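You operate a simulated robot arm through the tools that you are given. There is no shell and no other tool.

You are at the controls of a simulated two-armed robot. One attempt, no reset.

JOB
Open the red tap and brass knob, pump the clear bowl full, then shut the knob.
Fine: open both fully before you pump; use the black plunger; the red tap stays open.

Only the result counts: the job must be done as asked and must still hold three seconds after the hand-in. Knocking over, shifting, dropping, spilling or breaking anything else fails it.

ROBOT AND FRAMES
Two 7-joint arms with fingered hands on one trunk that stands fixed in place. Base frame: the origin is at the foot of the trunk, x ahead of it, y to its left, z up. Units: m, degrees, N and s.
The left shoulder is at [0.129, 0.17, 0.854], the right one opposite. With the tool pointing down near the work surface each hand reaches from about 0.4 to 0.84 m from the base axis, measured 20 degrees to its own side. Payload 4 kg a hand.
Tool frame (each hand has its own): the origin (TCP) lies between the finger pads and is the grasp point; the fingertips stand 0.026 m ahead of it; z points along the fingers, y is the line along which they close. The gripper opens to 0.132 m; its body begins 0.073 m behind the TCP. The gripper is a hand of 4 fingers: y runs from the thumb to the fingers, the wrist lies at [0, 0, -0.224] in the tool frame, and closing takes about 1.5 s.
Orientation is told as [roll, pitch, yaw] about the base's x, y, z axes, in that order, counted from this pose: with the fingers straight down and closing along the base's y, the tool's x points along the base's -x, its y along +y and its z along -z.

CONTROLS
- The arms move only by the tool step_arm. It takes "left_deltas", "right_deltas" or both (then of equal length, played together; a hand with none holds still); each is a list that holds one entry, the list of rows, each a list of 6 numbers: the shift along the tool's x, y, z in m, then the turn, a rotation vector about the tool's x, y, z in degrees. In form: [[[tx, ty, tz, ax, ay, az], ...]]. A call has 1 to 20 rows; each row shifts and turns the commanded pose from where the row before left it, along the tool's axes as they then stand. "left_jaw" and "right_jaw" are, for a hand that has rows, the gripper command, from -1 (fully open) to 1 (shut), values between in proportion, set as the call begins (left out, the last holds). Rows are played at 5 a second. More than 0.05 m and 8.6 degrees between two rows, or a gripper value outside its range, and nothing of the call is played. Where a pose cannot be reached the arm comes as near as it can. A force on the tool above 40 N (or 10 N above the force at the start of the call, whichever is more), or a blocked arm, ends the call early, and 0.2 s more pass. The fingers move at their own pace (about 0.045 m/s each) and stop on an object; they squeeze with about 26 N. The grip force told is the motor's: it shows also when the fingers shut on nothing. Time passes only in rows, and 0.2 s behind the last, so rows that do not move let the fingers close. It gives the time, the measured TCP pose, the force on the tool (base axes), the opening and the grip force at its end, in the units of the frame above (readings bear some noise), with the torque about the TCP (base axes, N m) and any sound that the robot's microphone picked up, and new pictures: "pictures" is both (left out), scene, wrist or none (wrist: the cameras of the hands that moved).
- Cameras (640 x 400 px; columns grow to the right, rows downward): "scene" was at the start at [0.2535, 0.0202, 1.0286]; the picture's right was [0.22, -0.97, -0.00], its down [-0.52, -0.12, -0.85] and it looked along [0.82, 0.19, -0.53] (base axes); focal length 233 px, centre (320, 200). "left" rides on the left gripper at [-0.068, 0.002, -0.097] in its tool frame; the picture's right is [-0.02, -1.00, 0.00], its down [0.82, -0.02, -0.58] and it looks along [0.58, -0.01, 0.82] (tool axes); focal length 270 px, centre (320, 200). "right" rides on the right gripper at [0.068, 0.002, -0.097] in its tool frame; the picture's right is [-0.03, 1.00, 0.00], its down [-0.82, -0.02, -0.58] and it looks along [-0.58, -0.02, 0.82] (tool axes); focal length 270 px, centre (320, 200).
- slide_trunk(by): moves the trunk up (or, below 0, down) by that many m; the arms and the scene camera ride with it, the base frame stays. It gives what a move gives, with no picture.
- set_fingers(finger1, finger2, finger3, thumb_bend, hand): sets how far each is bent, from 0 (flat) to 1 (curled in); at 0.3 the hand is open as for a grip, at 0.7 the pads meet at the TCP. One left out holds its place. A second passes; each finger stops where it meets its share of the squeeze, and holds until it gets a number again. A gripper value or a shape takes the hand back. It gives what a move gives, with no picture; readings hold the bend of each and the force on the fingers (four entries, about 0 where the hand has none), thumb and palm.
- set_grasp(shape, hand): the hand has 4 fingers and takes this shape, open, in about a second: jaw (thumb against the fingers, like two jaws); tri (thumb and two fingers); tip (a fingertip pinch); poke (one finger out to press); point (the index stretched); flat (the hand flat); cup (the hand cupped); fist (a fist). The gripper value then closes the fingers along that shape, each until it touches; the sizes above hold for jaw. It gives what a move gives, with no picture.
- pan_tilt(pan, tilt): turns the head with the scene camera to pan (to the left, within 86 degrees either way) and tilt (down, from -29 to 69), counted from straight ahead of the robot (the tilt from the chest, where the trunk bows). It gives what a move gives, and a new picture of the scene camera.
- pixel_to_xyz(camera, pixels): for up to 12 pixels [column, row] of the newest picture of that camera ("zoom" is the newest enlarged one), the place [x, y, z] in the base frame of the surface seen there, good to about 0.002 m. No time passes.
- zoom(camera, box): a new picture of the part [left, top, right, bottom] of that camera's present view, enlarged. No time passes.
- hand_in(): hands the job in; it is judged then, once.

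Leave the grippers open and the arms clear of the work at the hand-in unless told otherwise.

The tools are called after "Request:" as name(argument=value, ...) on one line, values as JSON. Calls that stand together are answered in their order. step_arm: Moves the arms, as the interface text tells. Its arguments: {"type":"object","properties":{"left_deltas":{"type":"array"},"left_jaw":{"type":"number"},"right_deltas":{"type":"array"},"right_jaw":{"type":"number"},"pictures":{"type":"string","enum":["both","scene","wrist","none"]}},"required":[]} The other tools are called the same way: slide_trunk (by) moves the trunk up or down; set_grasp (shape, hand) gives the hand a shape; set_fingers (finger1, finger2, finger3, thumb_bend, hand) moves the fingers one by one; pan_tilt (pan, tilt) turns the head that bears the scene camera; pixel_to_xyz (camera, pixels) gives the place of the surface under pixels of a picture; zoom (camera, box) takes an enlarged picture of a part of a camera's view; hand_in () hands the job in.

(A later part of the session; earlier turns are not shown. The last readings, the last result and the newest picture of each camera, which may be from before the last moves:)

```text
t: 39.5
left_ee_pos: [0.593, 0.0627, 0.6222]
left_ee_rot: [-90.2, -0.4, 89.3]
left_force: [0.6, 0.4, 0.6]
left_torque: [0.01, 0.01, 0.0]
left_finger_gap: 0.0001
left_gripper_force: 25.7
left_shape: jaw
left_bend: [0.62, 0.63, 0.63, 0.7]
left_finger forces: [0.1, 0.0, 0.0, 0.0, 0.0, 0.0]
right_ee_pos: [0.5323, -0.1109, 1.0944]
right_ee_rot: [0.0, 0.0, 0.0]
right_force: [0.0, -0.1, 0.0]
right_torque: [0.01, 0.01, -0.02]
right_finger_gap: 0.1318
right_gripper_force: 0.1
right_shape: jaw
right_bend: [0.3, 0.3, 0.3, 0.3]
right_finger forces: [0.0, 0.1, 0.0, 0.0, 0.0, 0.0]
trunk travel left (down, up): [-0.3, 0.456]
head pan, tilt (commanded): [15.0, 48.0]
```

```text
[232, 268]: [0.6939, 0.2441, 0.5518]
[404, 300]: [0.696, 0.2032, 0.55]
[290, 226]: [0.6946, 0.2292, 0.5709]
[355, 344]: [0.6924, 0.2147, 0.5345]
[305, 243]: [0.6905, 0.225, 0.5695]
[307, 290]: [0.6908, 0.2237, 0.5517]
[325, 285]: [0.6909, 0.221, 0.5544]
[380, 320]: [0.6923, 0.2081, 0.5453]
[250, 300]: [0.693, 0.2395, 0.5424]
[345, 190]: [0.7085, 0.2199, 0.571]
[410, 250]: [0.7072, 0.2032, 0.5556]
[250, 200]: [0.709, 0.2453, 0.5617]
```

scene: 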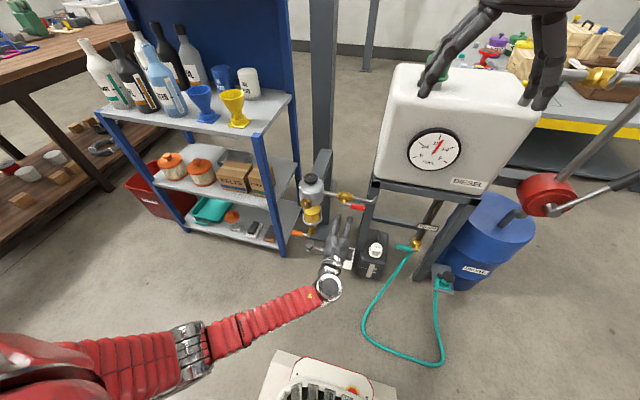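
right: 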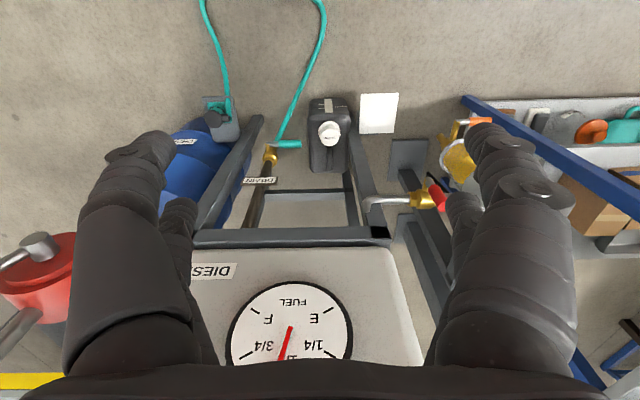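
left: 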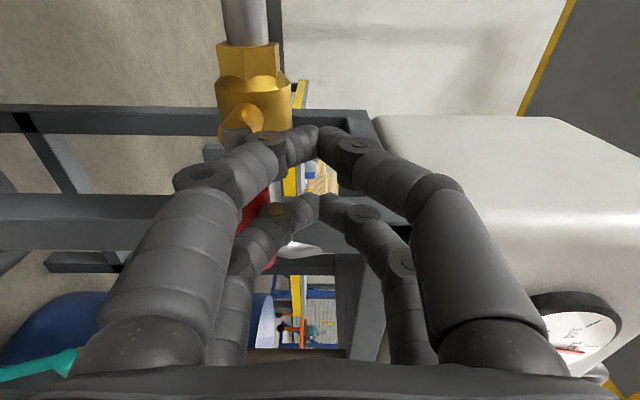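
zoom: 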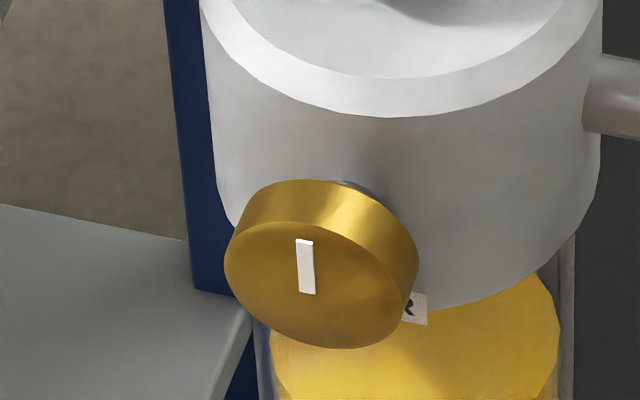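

The knob's axis is at y≈0.2237, z≈0.5525; radius ≈0.0205, front face x≈0.692, back ≈0.709; pointer up = shut. I'll move the hand in front of it at standoff and open it.

Request:
step_arm(left_deltas=[[[-0.04, 0.0174, 0, 0, 0, 0], [-0.04, 0.0174, 0, 0, 0, 0], [-0.04, 0.0174, 0, 0, 0, 0], [-0.041, 0.0174, 0, 0, 0, 0], [0, 0, 0, 0, 0, 0], [0, 0, 0, 0, 0, 0], [0, 0, 0, 0, 0, 0], [0, 0, 0, 0, 0, 0]]], left_jaw=-1, pictures="both")

Request:
set_grasp(hand="left", shape="tri")

Request:
zoom(camera="left", box=[0, 0, 640, 400])

Request:
zoom(camera="right", box=[400, 0, 560, 100])

```text
t: 41.3
left_ee_pos: [0.5952, 0.2252, 0.5516]
left_ee_rot: [-90.1, -0.4, 89.3]
left_force: [-0.3, -0.1, 0.8]
left_torque: [-0.02, 0.01, -0.02]
left_finger_gap: 0.1319
left_gripper_force: 0.1
left_shape: jaw
left_bend: [0.3, 0.3, 0.3, 0.3]
left_finger forces: [0.0, 0.0, 0.0, 0.0, 0.1, 0.0]
right_ee_pos: [0.5324, -0.1107, 1.0944]
right_ee_rot: [0.0, 0.0, 0.1]
right_force: [0.2, -1.1, 0.8]
right_torque: [0.02, 0.05, -0.01]
right_finger_gap: 0.132
right_gripper_force: 0.0
right_shape: jaw
right_bend: [0.3, 0.3, 0.3, 0.3]
right_finger forces: [0.0, 0.0, 0.0, 0.1, 0.1, 0.0]
trunk travel left (down, up): [-0.3, 0.456]
head pan, tilt (commanded): [15.0, 48.0]
```

scene: 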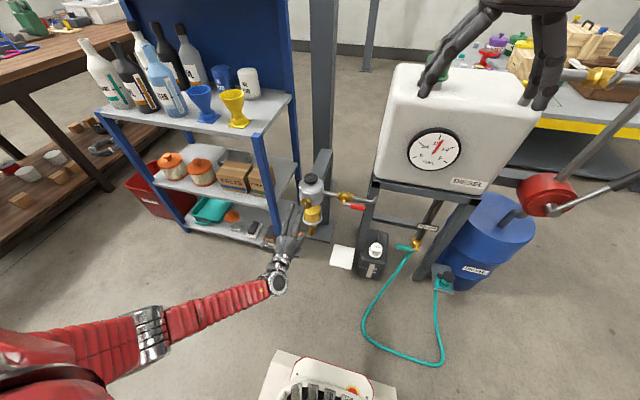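
left: 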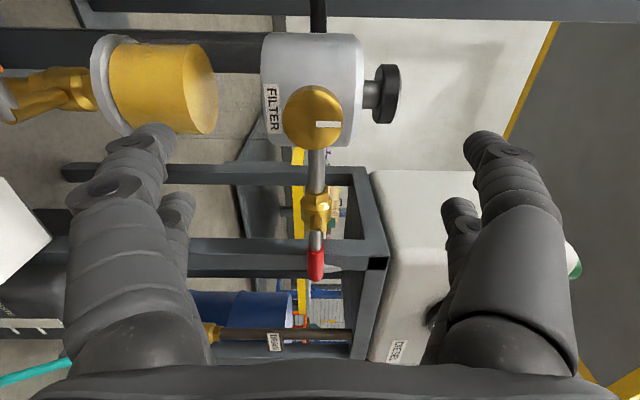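

```text
t: 42.2
left_ee_pos: [0.595, 0.2249, 0.5527]
left_ee_rot: [-90.1, -0.6, 89.3]
left_force: [-0.5, 0.0, 0.9]
left_torque: [-0.02, 0.01, 0.01]
left_finger_gap: 0.1316
left_gripper_force: 0.0
left_shape: tri
left_bend: [0.3, 0.3, 0.3, 0.3]
left_finger forces: [0.0, 0.0, 0.1, 0.0, 0.1, 0.1]
right_ee_pos: [0.5325, -0.1119, 1.0946]
right_ee_rot: [0.0, 0.0, 0.1]
right_force: [1.0, -0.1, 0.6]
right_torque: [0.0, -0.02, 0.0]
right_finger_gap: 0.1319
right_gripper_force: 0.0
right_shape: jaw
right_bend: [0.3, 0.3, 0.3, 0.3]
right_finger forces: [0.1, 0.0, 0.1, 0.0, 0.0, 0.1]
trunk travel left (down, up): [-0.3, 0.456]
head pan, tilt (commanded): [15.0, 48.0]
```

```text
1.00 times, centred on (320, 200) of left (not enlarged: the box is as wide or as high as the picture)
```

zoom: 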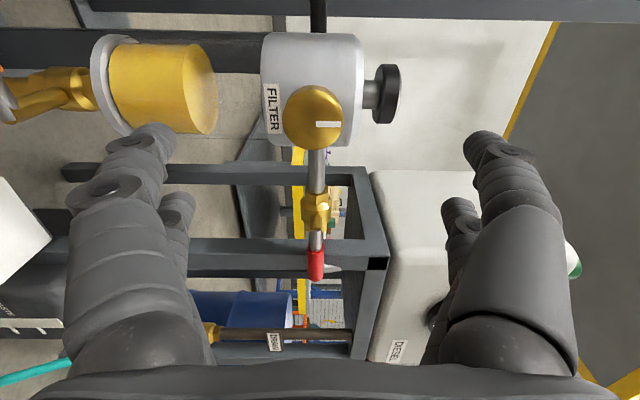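

```text
4.00 times, centred on (480, 50) of right
```

zoom: 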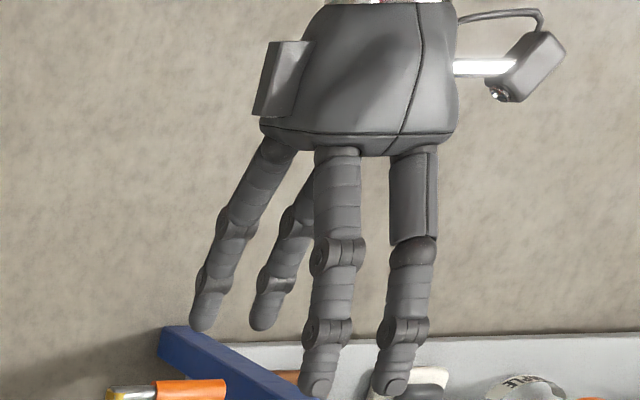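

The hand has two upper and two lower digits (at about ±17 mm), good for a four-point wrap on the 41 mm knob, so the jaw shape fits. I'll go back to jaw, pre-close to about 75 mm and advance to x≈0.688 on the knob axis.

Request:
set_grasp(hand="left", shape="jaw")

Request:
step_arm(left_deltas=[[[0.001, 0, 0.02, 0, 0, 0], [0, 0, 0.02, 0, 0, 0], [0, 0, 0.01, 0, 0, 0], [0, 0, 0, 0, 0, 0], [0, 0, 0.01, 0, 0, 0], [0, 0, 0.01, 0, 0, 0]]], left_jaw=-0.15, pictures="both")

Request:
zoom(camera="scene", box=[270, 170, 334, 210])

Request:
zoom(camera="right", box=[400, 60, 528, 140])

```text
t: 43.1
left_ee_pos: [0.5958, 0.2251, 0.5515]
left_ee_rot: [-90.1, -0.6, 89.4]
left_force: [0.9, -0.3, 0.2]
left_torque: [0.02, 0.01, -0.01]
left_finger_gap: 0.1319
left_gripper_force: 0.1
left_shape: jaw
left_bend: [0.3, 0.3, 0.3, 0.3]
left_finger forces: [0.0, 0.0, 0.1, 0.0, 0.0, 0.0]
right_ee_pos: [0.5324, -0.111, 1.0953]
right_ee_rot: [0.0, 0.0, -0.1]
right_force: [0.3, -0.4, -0.6]
right_torque: [0.01, 0.01, -0.03]
right_finger_gap: 0.1318
right_gripper_force: 0.1
right_shape: jaw
right_bend: [0.3, 0.3, 0.3, 0.3]
right_finger forces: [0.1, 0.0, 0.1, 0.1, 0.0, 0.0]
trunk travel left (down, up): [-0.3, 0.456]
head pan, tilt (commanded): [15.0, 48.0]
```

```text
t: 44.5
left_ee_pos: [0.665, 0.2232, 0.5524]
left_ee_rot: [-90.0, -0.5, 89.2]
left_force: [-0.1, 0.4, -0.7]
left_torque: [0.01, 0.03, -0.01]
left_finger_gap: 0.0766
left_gripper_force: 0.1
left_shape: jaw
left_bend: [0.72, 0.72, 0.72, 0.7]
left_finger forces: [0.0, 0.0, 0.1, 0.0, 0.0, 0.0]
right_ee_pos: [0.532, -0.1118, 1.0949]
right_ee_rot: [0.1, 0.0, 0.0]
right_force: [0.0, -0.6, -0.6]
right_torque: [0.01, -0.01, 0.01]
right_finger_gap: 0.1319
right_gripper_force: 0.1
right_shape: jaw
right_bend: [0.3, 0.3, 0.3, 0.3]
right_finger forces: [0.1, 0.1, 0.0, 0.0, 0.0, 0.0]
trunk travel left (down, up): [-0.3, 0.456]
head pan, tilt (commanded): [15.0, 48.0]
```

scene: 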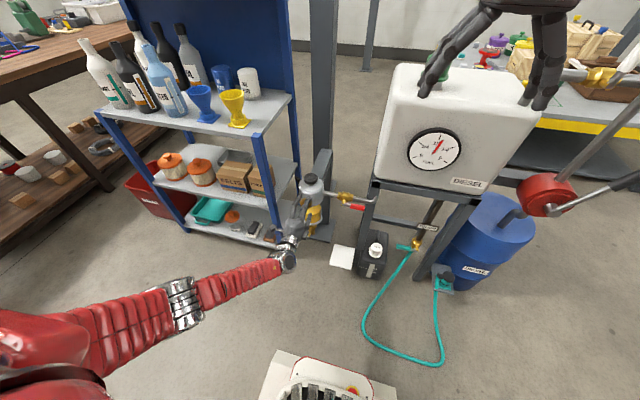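
left: 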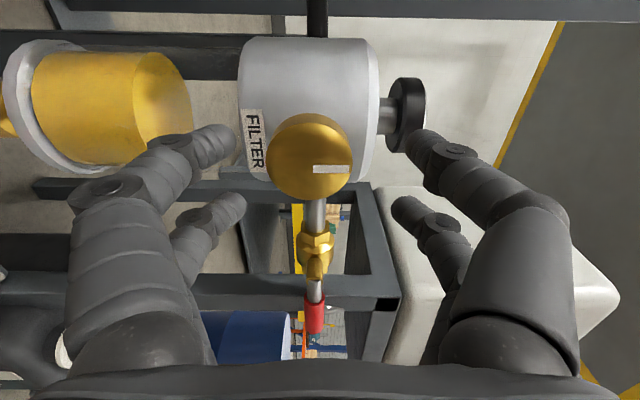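

```text
10.00 times, centred on (302, 190) of scene
```

zoom: 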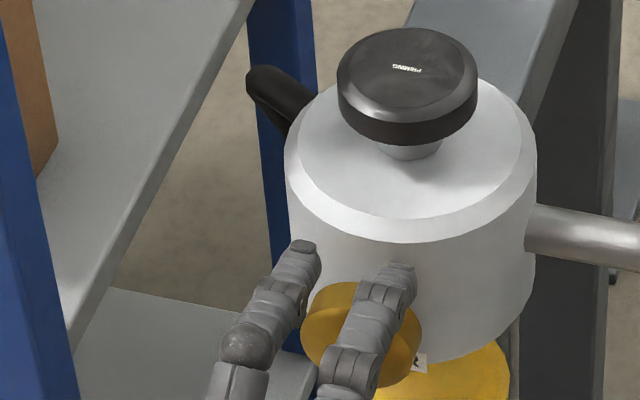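

```text
5.00 times, centred on (464, 100) of right
```

zoom: 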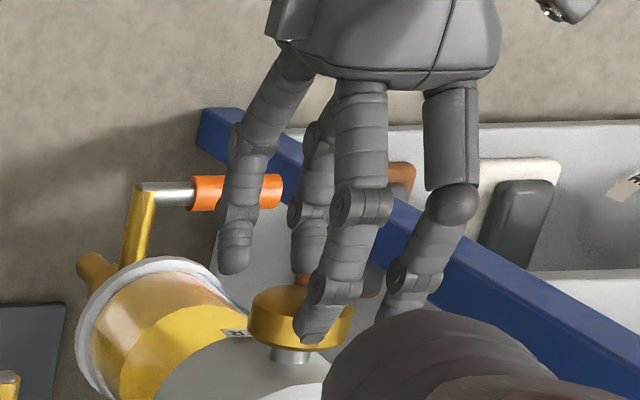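

The digits straddle the knob. In the left view the knob appears a bit off the TCP axis; I'll check with the left camera: face edges at (266,157), (351,157), (308,115), (308,199).

Request:
pixel_to_xyz(camera="left", pixels=[[308, 157], [270, 157], [347, 157], [308, 119], [308, 195], [330, 169], [315, 169], [347, 169], [222, 140], [440, 150], [240, 205], [400, 210]])

```text
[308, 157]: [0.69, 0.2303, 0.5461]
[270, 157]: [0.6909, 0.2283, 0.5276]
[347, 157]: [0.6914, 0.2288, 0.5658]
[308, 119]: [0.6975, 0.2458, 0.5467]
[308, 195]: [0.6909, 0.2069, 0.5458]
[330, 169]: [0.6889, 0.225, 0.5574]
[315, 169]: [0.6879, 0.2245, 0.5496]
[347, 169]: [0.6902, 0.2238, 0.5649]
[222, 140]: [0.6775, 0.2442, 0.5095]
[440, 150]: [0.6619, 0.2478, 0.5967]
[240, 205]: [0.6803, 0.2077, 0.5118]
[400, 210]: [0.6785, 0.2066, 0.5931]
```

The two cameras disagree by a few mm; I'll cross-check digits vs knob in the scene camera too (digits' tips at scene (300,195.5), (310,197.5); knob edges (301,203), (311.5,203)).

Request:
pixel_to_xyz(camera="scene", pixels=[[300, 196], [301, 197], [310, 198], [309, 200], [308, 198], [301, 203], [311, 204], [306, 199], [306, 208]])

Request:
zoom(camera="left", box=[160, 80, 480, 280])

```text
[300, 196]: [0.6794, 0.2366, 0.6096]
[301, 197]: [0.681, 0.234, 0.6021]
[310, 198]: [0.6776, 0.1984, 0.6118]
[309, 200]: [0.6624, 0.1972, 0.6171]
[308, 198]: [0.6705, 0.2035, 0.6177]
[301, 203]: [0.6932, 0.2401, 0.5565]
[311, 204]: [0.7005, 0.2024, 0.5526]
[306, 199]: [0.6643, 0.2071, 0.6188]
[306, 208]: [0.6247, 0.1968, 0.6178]
```

```text
2.00 times, centred on (320, 180) of left
```

zoom: 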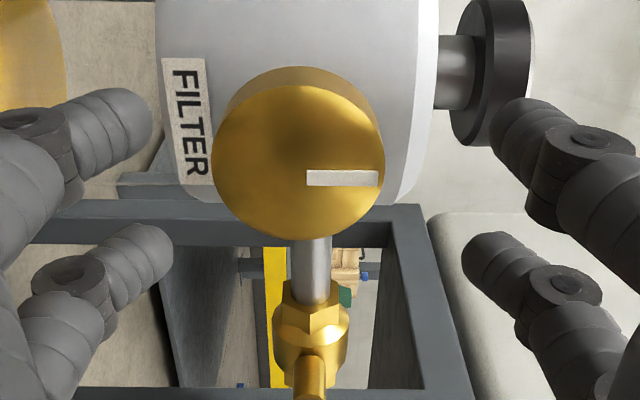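

Digits' midline is about 4–5 mm right of the knob centre and slightly high. I'll shift +4 mm in y, −3 mm in z and advance to x≈0.689.

Request:
step_arm(left_deltas=[[[-0.004, 0.003, 0, 0, 0, 0], [0, 0, 0.012, 0, 0, 0], [0, 0, 0.012, 0, 0, 0], [0, 0, 0, 0, 0, 0]]], pictures="both")

Request:
zoom(camera="left", box=[160, 80, 480, 280])

Request:
zoom(camera="scene", box=[280, 175, 328, 205])

Request:
zoom(camera="right", box=[400, 60, 528, 140])

```text
t: 45.5
left_ee_pos: [0.6905, 0.2275, 0.5496]
left_ee_rot: [-90.1, -0.4, 89.2]
left_force: [-0.2, 0.8, -1.4]
left_torque: [0.01, 0.01, 0.02]
left_finger_gap: 0.0764
left_gripper_force: 0.1
left_shape: jaw
left_bend: [0.72, 0.72, 0.72, 0.7]
left_finger forces: [0.0, 0.1, 0.0, 0.0, 0.0, 0.0]
right_ee_pos: [0.5313, -0.112, 1.0937]
right_ee_rot: [0.1, 0.0, 0.0]
right_force: [-1.2, 0.4, -0.2]
right_torque: [-0.01, -0.02, 0.02]
right_finger_gap: 0.132
right_gripper_force: 0.0
right_shape: jaw
right_bend: [0.3, 0.3, 0.3, 0.3]
right_finger forces: [0.1, 0.0, 0.0, 0.0, 0.1, 0.0]
trunk travel left (down, up): [-0.3, 0.456]
head pan, tilt (commanded): [15.0, 48.0]
```

scene: 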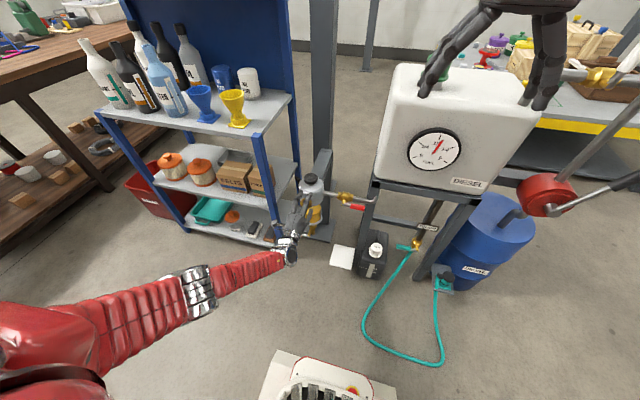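
left: 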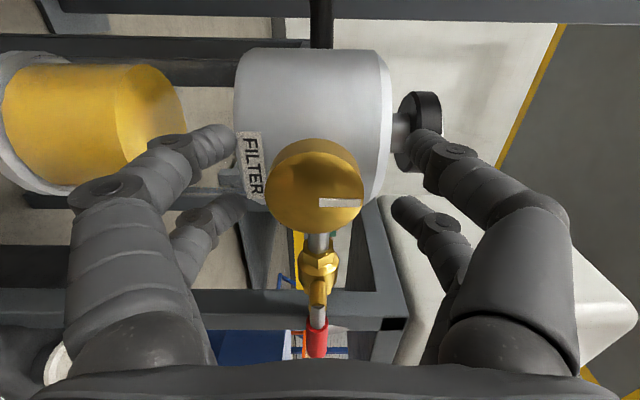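

```text
2.00 times, centred on (320, 180) of left
```

zoom: 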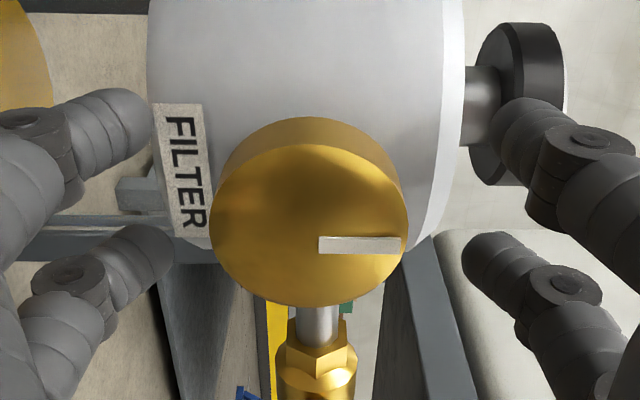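

```text
13.33 times, centred on (304, 190) of scene
```

zoom: 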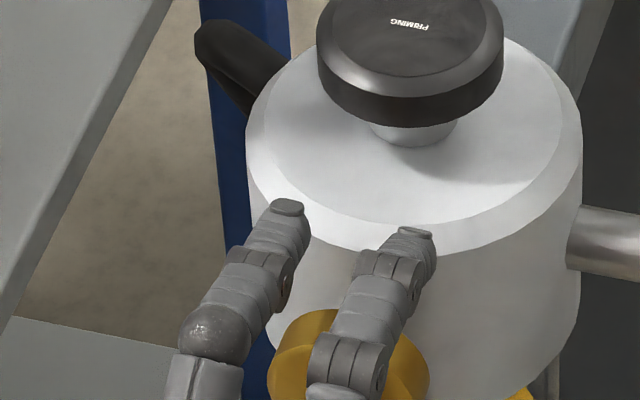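

```text
5.00 times, centred on (464, 100) of right
```

zoom: 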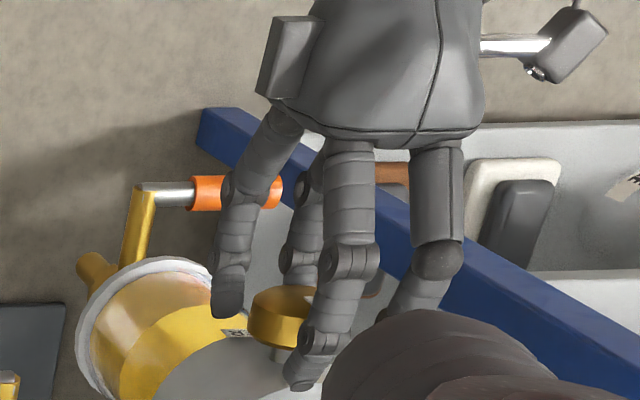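

I'll recheck the relative place with the left camera: face edges (265,184), (364,184), (312,140), (312,232), mark ends (322,202), (360,202), and digits.

Request:
pixel_to_xyz(camera="left", pixels=[[270, 184], [360, 184], [312, 155], [312, 229], [322, 202], [358, 202], [315, 184], [215, 135], [235, 205], [430, 140], [400, 210], [225, 150]])

```text
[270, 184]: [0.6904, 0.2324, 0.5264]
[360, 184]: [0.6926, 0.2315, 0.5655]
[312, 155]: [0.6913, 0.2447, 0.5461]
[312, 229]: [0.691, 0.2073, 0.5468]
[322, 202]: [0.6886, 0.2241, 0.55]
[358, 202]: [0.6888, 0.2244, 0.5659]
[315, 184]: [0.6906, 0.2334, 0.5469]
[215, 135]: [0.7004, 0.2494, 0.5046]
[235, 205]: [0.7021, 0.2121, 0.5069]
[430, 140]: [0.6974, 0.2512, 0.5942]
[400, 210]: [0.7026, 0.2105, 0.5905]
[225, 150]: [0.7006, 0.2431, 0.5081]
```

Relative offset is now small: I'll nudge +2 mm in y and −1 mm in z, then close the fingers on the knob while holding still.

Request:
step_arm(left_deltas=[[[-0.002, 0.001, 0, 0, 0, 0], [0, 0, 0, 0, 0, 0], [0, 0, 0, 0, 0, 0], [0, 0, 0, 0, 0, 0], [0, 0, 0, 0, 0, 0], [0, 0, 0, 0, 0, 0], [0, 0, 0, 0, 0, 0], [0, 0, 0, 0, 0, 0]]], left_jaw=1, pictures="both")

Request:
zoom(camera="left", box=[160, 80, 480, 280])

Request:
zoom(camera="scene", box=[280, 175, 328, 205])

```text
t: 47.3
left_ee_pos: [0.6896, 0.2286, 0.5487]
left_ee_rot: [-90.1, -0.5, 89.3]
left_force: [10.4, 2.8, -2.0]
left_torque: [0.02, -0.02, 0.07]
left_finger_gap: 0.0181
left_gripper_force: 26.3
left_shape: jaw
left_bend: [0.73, 0.73, 0.73, 0.71]
left_finger forces: [23.2, 27.1, 27.0, 0.0, 19.5, 0.0]
right_ee_pos: [0.5328, -0.1111, 1.0932]
right_ee_rot: [0.0, 0.0, 0.1]
right_force: [0.0, -0.6, -0.1]
right_torque: [-0.01, 0.01, 0.01]
right_finger_gap: 0.1318
right_gripper_force: 0.1
right_shape: jaw
right_bend: [0.3, 0.3, 0.3, 0.3]
right_finger forces: [0.0, 0.0, 0.0, 0.0, 0.0, 0.0]
trunk travel left (down, up): [-0.3, 0.456]
head pan, tilt (commanded): [15.0, 48.0]
```

scene: 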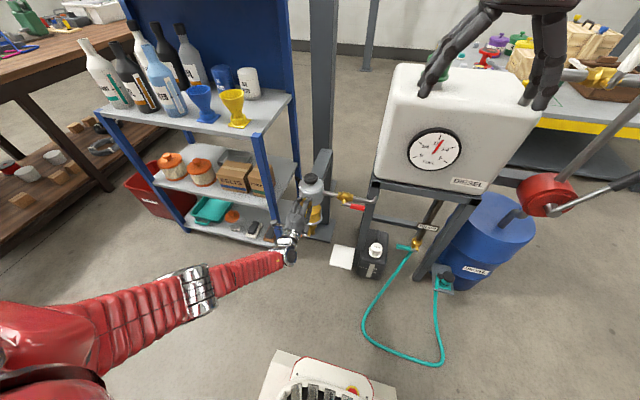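
left: 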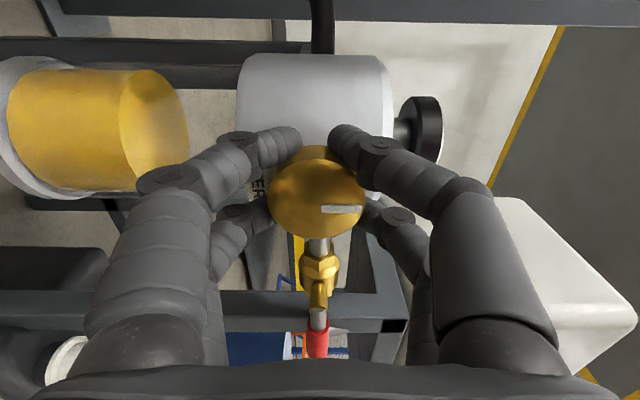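

```text
2.00 times, centred on (320, 180) of left
```

zoom: 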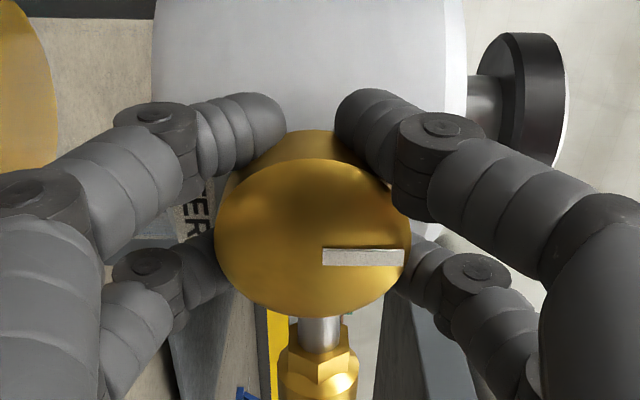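

```text
13.33 times, centred on (304, 190) of scene
```

zoom: 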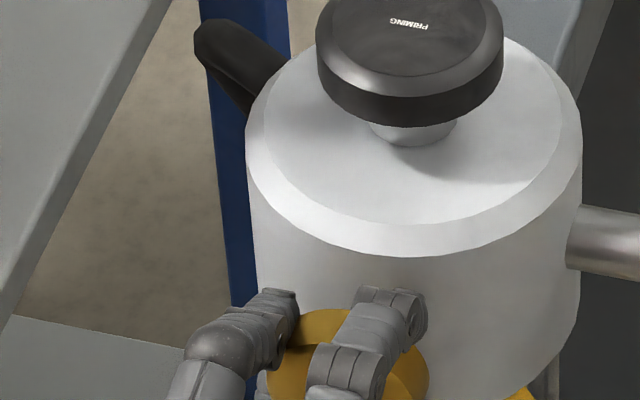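

All four digits hold the knob (20–27 N each). Now turn counter-clockwise as seen from the robot (negative about tool z): 3 rows of −8° as a test.

Request:
step_arm(left_deltas=[[[0, 0, 0, 0, 0, -8], [0, 0, 0, 0, 0, -8], [0, 0, 0, 0, 0, -8]]], pictures="wrist")

Request:
zoom(camera="left", box=[160, 80, 480, 280])

Request:
zoom(camera="scene", box=[280, 175, 328, 205])

```text
t: 48.1
left_ee_pos: [0.6884, 0.2286, 0.5472]
left_ee_rot: [-89.9, 23.8, 89.3]
left_force: [15.3, 4.3, -7.0]
left_torque: [0.05, 0.07, 0.03]
left_finger_gap: 0.0179
left_gripper_force: 26.0
left_shape: jaw
left_bend: [0.73, 0.73, 0.73, 0.71]
left_finger forces: [26.1, 27.6, 26.1, 0.1, 19.1, 0.0]
right_ee_pos: [0.5332, -0.1107, 1.093]
right_ee_rot: [0.0, 0.1, 0.1]
right_force: [-0.2, 0.0, -0.1]
right_torque: [0.03, -0.01, 0.01]
right_finger_gap: 0.1318
right_gripper_force: 0.1
right_shape: jaw
right_bend: [0.3, 0.3, 0.3, 0.3]
right_finger forces: [0.0, 0.0, 0.0, 0.0, 0.1, 0.0]
trunk travel left (down, up): [-0.3, 0.456]
head pan, tilt (commanded): [15.0, 48.0]
```

left: 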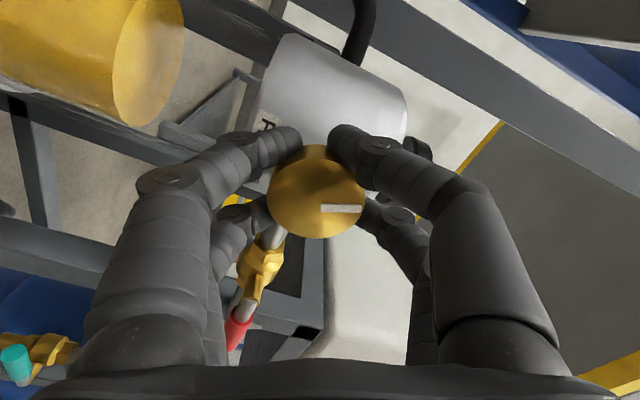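

```text
2.00 times, centred on (320, 180) of left
```

zoom: 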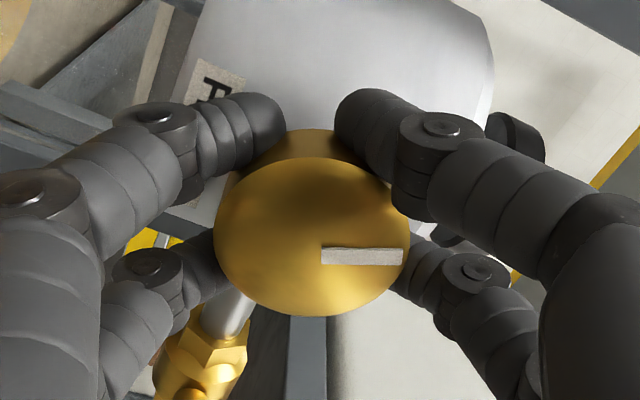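

```text
13.33 times, centred on (304, 190) of scene
```

zoom: 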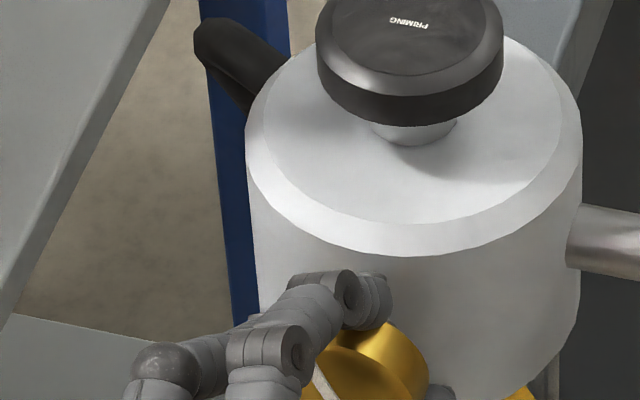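

The knob turns with the hand with little torque (mark fixed relative to the fingers). I'll continue −8° × 5, keeping an eye on the force.

Request:
step_arm(left_deltas=[[[0, 0, 0, 0, 0, -8], [0, 0, 0, 0, 0, -8], [0, 0, 0, 0, 0, -8], [0, 0, 0, 0, 0, -8], [0, 0, 0, 0, 0, -8]]], pictures="wrist")

Request:
zoom(camera="left", box=[160, 80, 480, 280])

Request:
zoom(camera="scene", box=[256, 160, 352, 220])

```text
t: 49.3
left_ee_pos: [0.6896, 0.2282, 0.5458]
left_ee_rot: [-89.3, 63.6, 89.9]
left_force: [15.8, 2.3, -22.4]
left_torque: [0.11, 0.26, 0.08]
left_finger_gap: 0.0178
left_gripper_force: 25.9
left_shape: jaw
left_bend: [0.73, 0.73, 0.73, 0.71]
left_finger forces: [32.5, 26.8, 24.3, 0.0, 20.5, 0.0]
right_ee_pos: [0.5347, -0.1115, 1.0924]
right_ee_rot: [-0.1, 0.2, 0.0]
right_force: [1.2, 0.1, -0.5]
right_torque: [0.0, 0.02, 0.03]
right_finger_gap: 0.1319
right_gripper_force: 0.1
right_shape: jaw
right_bend: [0.3, 0.3, 0.3, 0.3]
right_finger forces: [0.0, 0.0, 0.0, 0.0, 0.1, 0.0]
trunk travel left (down, up): [-0.3, 0.456]
head pan, tilt (commanded): [15.0, 48.0]
```

left: 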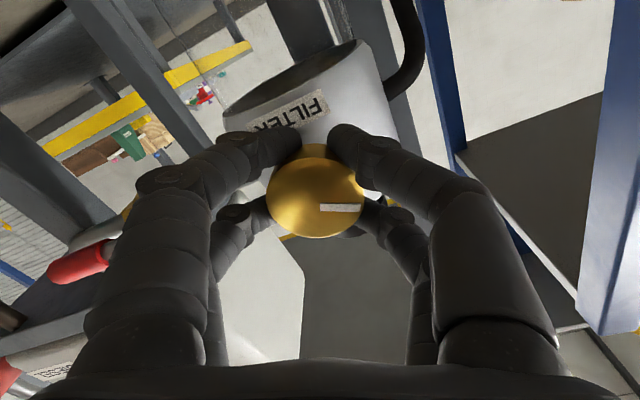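

```text
2.00 times, centred on (320, 180) of left
```

zoom: 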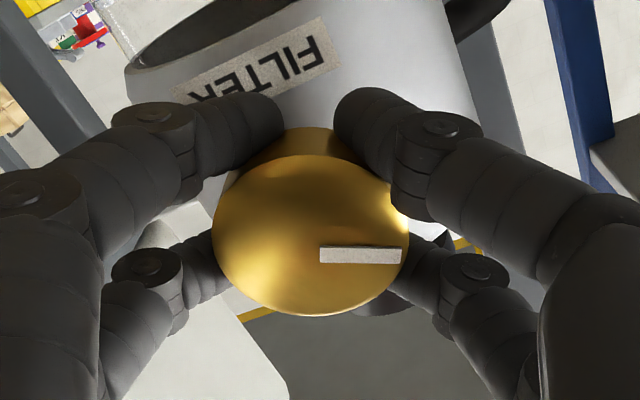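

```text
6.67 times, centred on (304, 190) of scene
```

zoom: 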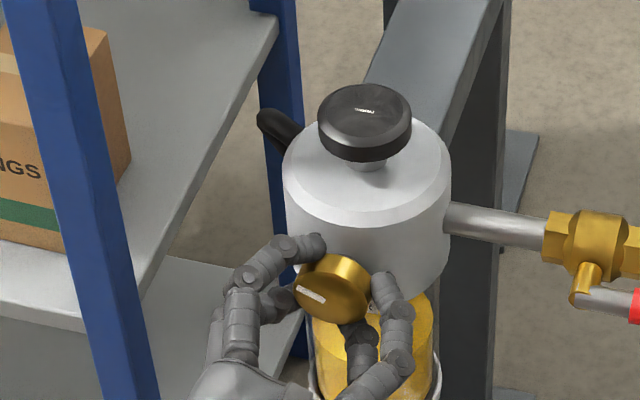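

Now turned ~64°, some side force (−22 N z, +16 N x) from slight misalignment. I'll relieve by shifting ~2.5 mm down and 2 mm forward, then turn 3 more rows.

Request:
step_arm(left_deltas=[[[-0.00225, 0.0011, 0.002, 0, 0, 0], [0, 0, 0, 0, 0, -8], [0, 0, 0, 0, 0, -8], [0, 0, 0, 0, 0, -8]]], pictures="wrist")

Request:
zoom(camera="left", box=[160, 80, 480, 280])

Request:
zoom(camera="scene", box=[256, 160, 352, 220])

```text
t: 50.3
left_ee_pos: [0.6909, 0.2262, 0.5438]
left_ee_rot: [-85.8, 87.7, 93.3]
left_force: [0.7, -1.6, -20.3]
left_torque: [0.1, 0.26, -0.01]
left_finger_gap: 0.0178
left_gripper_force: 25.9
left_shape: jaw
left_bend: [0.73, 0.73, 0.73, 0.71]
left_finger forces: [28.4, 25.0, 22.3, 0.0, 21.8, 0.1]
right_ee_pos: [0.5346, -0.111, 1.0924]
right_ee_rot: [0.0, 0.1, 0.2]
right_force: [0.3, -0.1, 0.4]
right_torque: [-0.05, 0.01, 0.02]
right_finger_gap: 0.1319
right_gripper_force: 0.1
right_shape: jaw
right_bend: [0.3, 0.3, 0.3, 0.3]
right_finger forces: [0.0, 0.1, 0.0, 0.1, 0.1, 0.0]
trunk travel left (down, up): [-0.3, 0.456]
head pan, tilt (commanded): [15.0, 48.0]
```

left: 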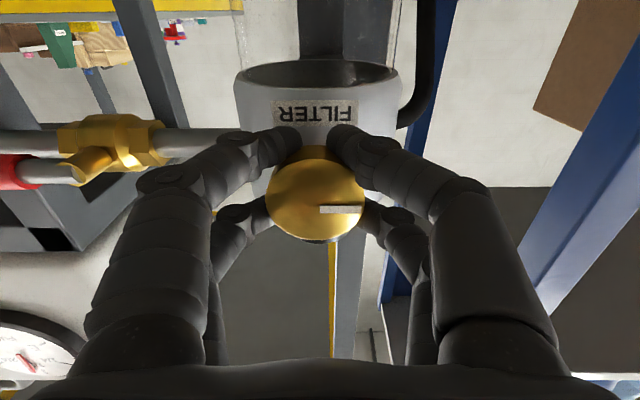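

```text
2.00 times, centred on (320, 180) of left
```

zoom: 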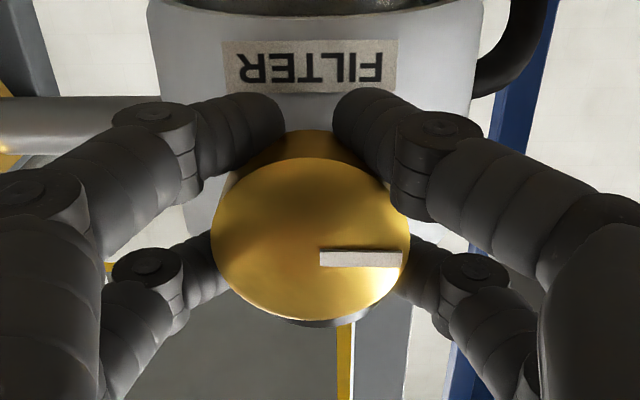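

```text
6.67 times, centred on (304, 190) of scene
```

zoom: 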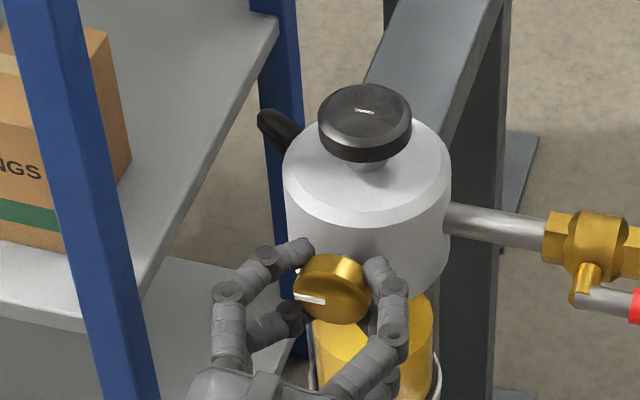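

At ~88° the knob still turns freely (torque 0.1 N·m, no stop). I'll relieve 2.5 mm downward and continue −8° × 3.

Request:
step_arm(left_deltas=[[[-0.0025, 0, 0, 0, 0, 0], [0, 0, 0, 0, 0, -8], [0, 0, 0, 0, 0, -8], [0, 0, 0, 0, 0, -8]]], pictures="wrist")

Request:
zoom(camera="left", box=[160, 80, 480, 280])

Request:
zoom(camera="scene", box=[256, 160, 352, 220])

```text
t: 51.2
left_ee_pos: [0.6947, 0.223, 0.5419]
left_ee_rot: [88.5, 72.2, -92.7]
left_force: [31.5, -5.4, -23.1]
left_torque: [0.85, 0.33, -0.09]
left_finger_gap: 0.0132
left_gripper_force: 25.6
left_shape: jaw
left_bend: [0.73, 0.73, 0.73, 0.72]
left_finger forces: [42.3, 20.1, 32.2, 0.0, 19.6, 0.1]
right_ee_pos: [0.5357, -0.1101, 1.0929]
right_ee_rot: [-0.1, 0.2, 0.0]
right_force: [0.1, -0.1, 0.2]
right_torque: [0.01, -0.02, -0.04]
right_finger_gap: 0.1317
right_gripper_force: 0.1
right_shape: jaw
right_bend: [0.3, 0.3, 0.3, 0.3]
right_finger forces: [0.0, 0.0, 0.0, 0.1, 0.0, 0.0]
trunk travel left (down, up): [-0.3, 0.456]
head pan, tilt (commanded): [15.0, 48.0]
stopped in row 4 (left hand): the force on the tool passed its limit at 44 N (the readings are from after the stop); the commanded pose is now the measured one
```

left: 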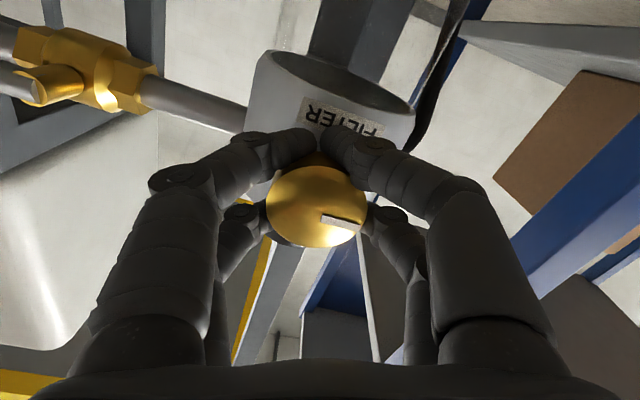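

```text
2.00 times, centred on (320, 180) of left
```

zoom: 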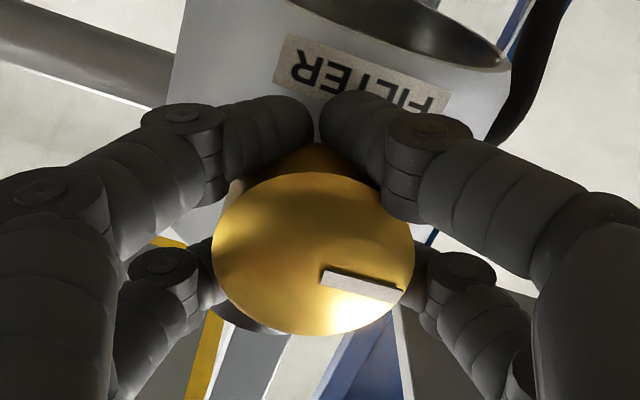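

```text
6.67 times, centred on (304, 190) of scene
```

zoom: 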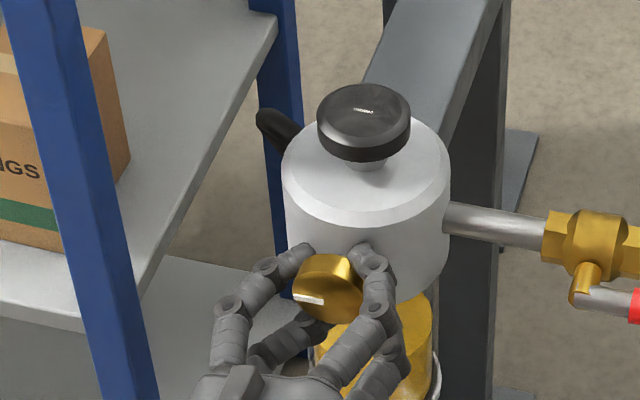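

Torque jumped to 0.85 N·m and the knob slipped in the fingers at about 90°: a quarter-turn stop is reached. The mark is now horizontal pointing left. I'll open the fingers in place to release.

Request:
step_arm(left_deltas=[[[0, 0, 0, 0, 0, 0], [0, 0, 0, 0, 0, 0], [0, 0, 0, 0, 0, 0], [0, 0, 0, 0, 0, 0], [0, 0, 0, 0, 0, 0]]], left_jaw=-0.15, pictures="wrist")

Request:
zoom(camera="left", box=[160, 80, 480, 280])

Request:
zoom(camera="scene", box=[280, 180, 328, 210])

```text
t: 52.4
left_ee_pos: [0.6929, 0.2253, 0.5454]
left_ee_rot: [90.1, 72.1, -90.9]
left_force: [-0.5, 0.0, -0.4]
left_torque: [0.01, 0.0, -0.02]
left_finger_gap: 0.0755
left_gripper_force: 0.1
left_shape: jaw
left_bend: [0.72, 0.72, 0.72, 0.7]
left_finger forces: [0.0, 0.0, 0.0, 0.0, 0.0, 0.0]
right_ee_pos: [0.532, -0.1124, 1.0958]
right_ee_rot: [0.0, 0.0, -0.1]
right_force: [0.5, -0.4, -0.5]
right_torque: [0.0, 0.02, -0.01]
right_finger_gap: 0.132
right_gripper_force: 0.0
right_shape: jaw
right_bend: [0.3, 0.3, 0.3, 0.3]
right_finger forces: [0.1, 0.0, 0.0, 0.0, 0.0, 0.0]
trunk travel left (down, up): [-0.3, 0.456]
head pan, tilt (commanded): [15.0, 48.0]
```

left: 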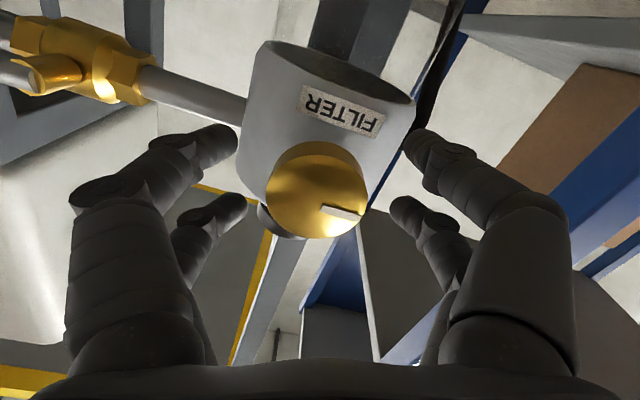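

```text
2.00 times, centred on (320, 180) of left
```

zoom: 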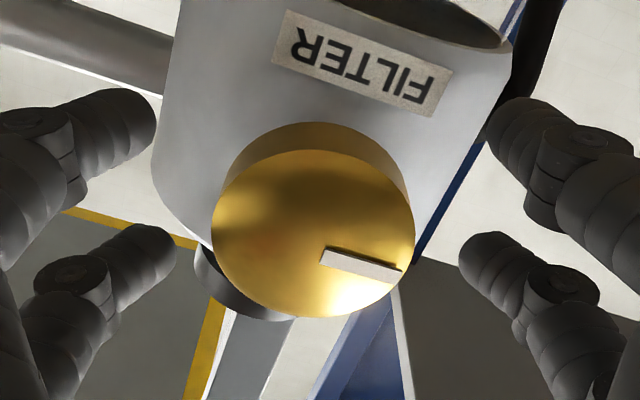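

```text
13.33 times, centred on (304, 195) of scene
```

zoom: 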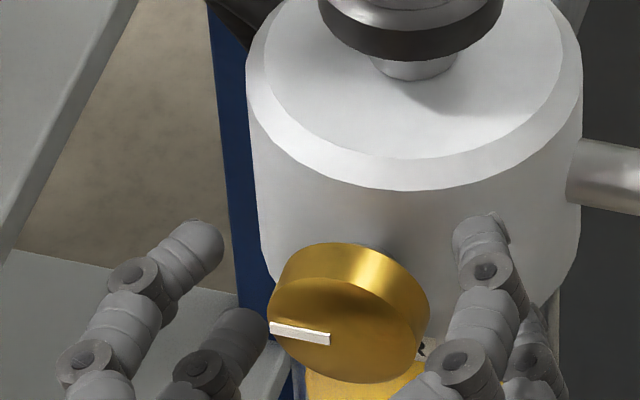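

The mark now points exactly left (parallel to the FILTER label): knob fully open. I'll back off straight (−x) then roll the hand back to thumb-up.

Request:
step_arm(left_deltas=[[[0, 0, -0.02, 0, 0, 0], [0, 0, -0.03, 0, 0, 0], [0, 0, -0.04, 0, 0, 0], [0, 0, 0, 0, 0, 8], [0, 0, 0, 0, 0, 8], [0, 0, 0, 0, 0, 8], [0, 0, 0, 0, 0, 8], [0, 0, 0, 0, 0, 8], [0, 0, 0, 0, 0, 8], [0, 0, 0, 0, 0, 8], [0, 0, 0, 0, 0, 8], [0, 0, 0, 0, 0, 8], [0, 0, 0, 0, 0, 8], [0, 0, 0, 0, 0, 8], [0, 0, 0, 0, 0, 8], [0, 0, 0, 0, 0, 8], [0, 0, 0, 0, 0, 4]]], pictures="both")

Request:
zoom(camera="scene", box=[280, 170, 344, 210])

Request:
zoom(camera="right", box=[340, 60, 580, 210])

```text
t: 56.0
left_ee_pos: [0.6021, 0.2272, 0.5456]
left_ee_rot: [-90.0, -0.2, 89.0]
left_force: [0.6, 0.4, -0.3]
left_torque: [-0.01, -0.06, 0.03]
left_finger_gap: 0.0752
left_gripper_force: 0.0
left_shape: jaw
left_bend: [0.72, 0.72, 0.72, 0.7]
left_finger forces: [0.0, 0.1, 0.0, 0.0, 0.1, 0.0]
right_ee_pos: [0.5317, -0.111, 1.0953]
right_ee_rot: [0.1, -0.1, 0.1]
right_force: [-0.4, -0.2, 0.5]
right_torque: [0.02, 0.01, 0.0]
right_finger_gap: 0.1321
right_gripper_force: 0.1
right_shape: jaw
right_bend: [0.3, 0.3, 0.3, 0.3]
right_finger forces: [0.0, 0.1, 0.1, 0.0, 0.1, 0.0]
trunk travel left (down, up): [-0.3, 0.456]
head pan, tilt (commanded): [15.0, 48.0]
```

scene: 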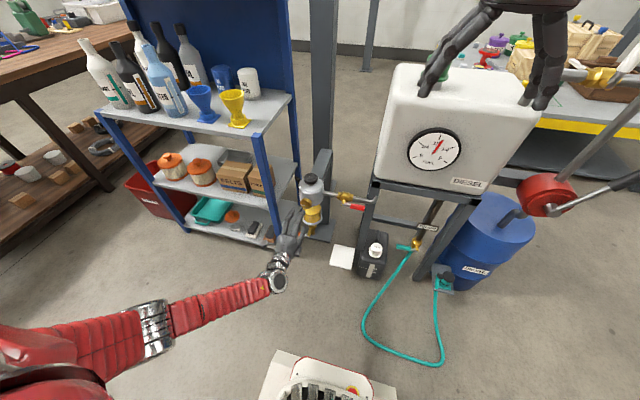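
left: 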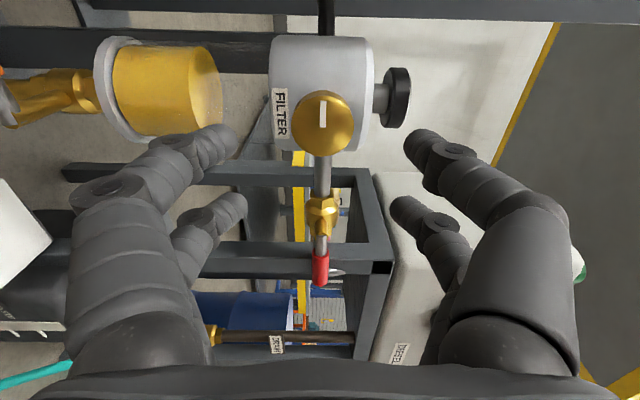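

```text
10.00 times, centred on (312, 190) of scene
```

zoom: 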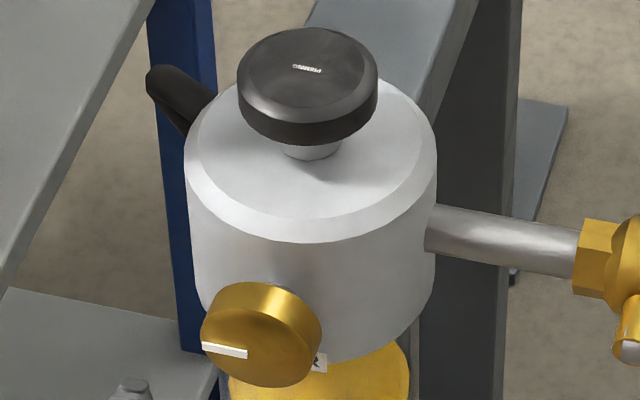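

```text
2.67 times, centred on (460, 135) of right
```

zoom: 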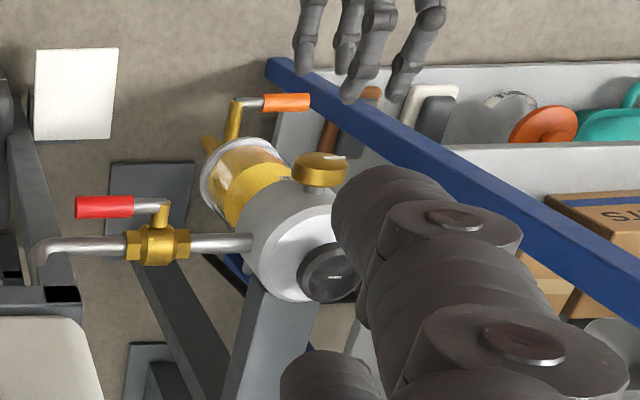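

Both are open: lever in line, knob mark pointing left. Now the plunger: I'll read the cap's edges from the scene: left (304.5,178), right (317,179), front (311,184), back (311,173.5).

Request:
zoom(camera="scene", box=[290, 165, 338, 195])

Request:
pixel_to_xyz(camera="zoom", pixels=[[275, 155], [190, 165], [362, 165], [275, 108], [275, 205], [275, 225], [275, 250], [275, 268], [280, 300], [200, 210], [350, 210], [90, 180]])

Request:
pixel_to_xyz(camera="left", pixels=[[390, 90], [400, 70], [400, 110], [405, 90], [380, 92], [365, 60], [365, 130], [205, 95], [215, 70], [205, 120], [130, 90]])

```text
13.33 times, centred on (314, 180) of scene
```

zoom: 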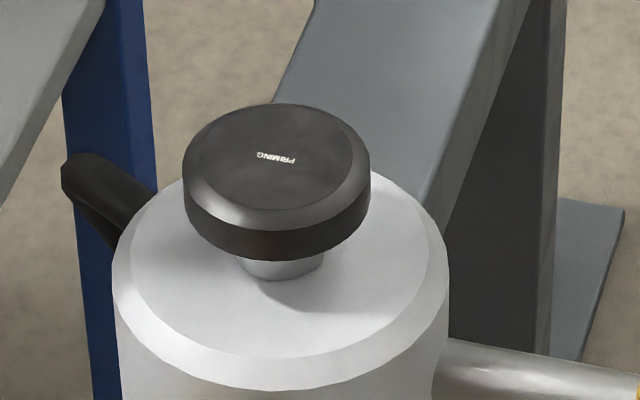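

```text
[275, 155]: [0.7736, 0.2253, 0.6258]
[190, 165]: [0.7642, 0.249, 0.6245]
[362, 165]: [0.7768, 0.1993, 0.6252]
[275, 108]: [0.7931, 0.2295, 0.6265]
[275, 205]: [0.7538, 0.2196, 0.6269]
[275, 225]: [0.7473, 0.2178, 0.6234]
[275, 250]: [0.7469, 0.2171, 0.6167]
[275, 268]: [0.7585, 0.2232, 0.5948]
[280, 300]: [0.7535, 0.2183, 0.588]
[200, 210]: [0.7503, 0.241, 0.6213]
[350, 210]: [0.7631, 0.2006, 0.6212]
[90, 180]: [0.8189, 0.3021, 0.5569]
```

```text
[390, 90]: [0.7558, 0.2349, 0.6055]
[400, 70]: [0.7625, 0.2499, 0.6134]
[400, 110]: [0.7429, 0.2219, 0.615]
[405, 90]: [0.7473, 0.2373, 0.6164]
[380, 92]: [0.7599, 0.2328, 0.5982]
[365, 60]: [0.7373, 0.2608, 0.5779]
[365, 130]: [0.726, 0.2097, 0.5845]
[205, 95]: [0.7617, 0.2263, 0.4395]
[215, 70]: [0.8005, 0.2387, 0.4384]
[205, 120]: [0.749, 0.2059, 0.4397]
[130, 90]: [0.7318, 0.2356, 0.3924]
```

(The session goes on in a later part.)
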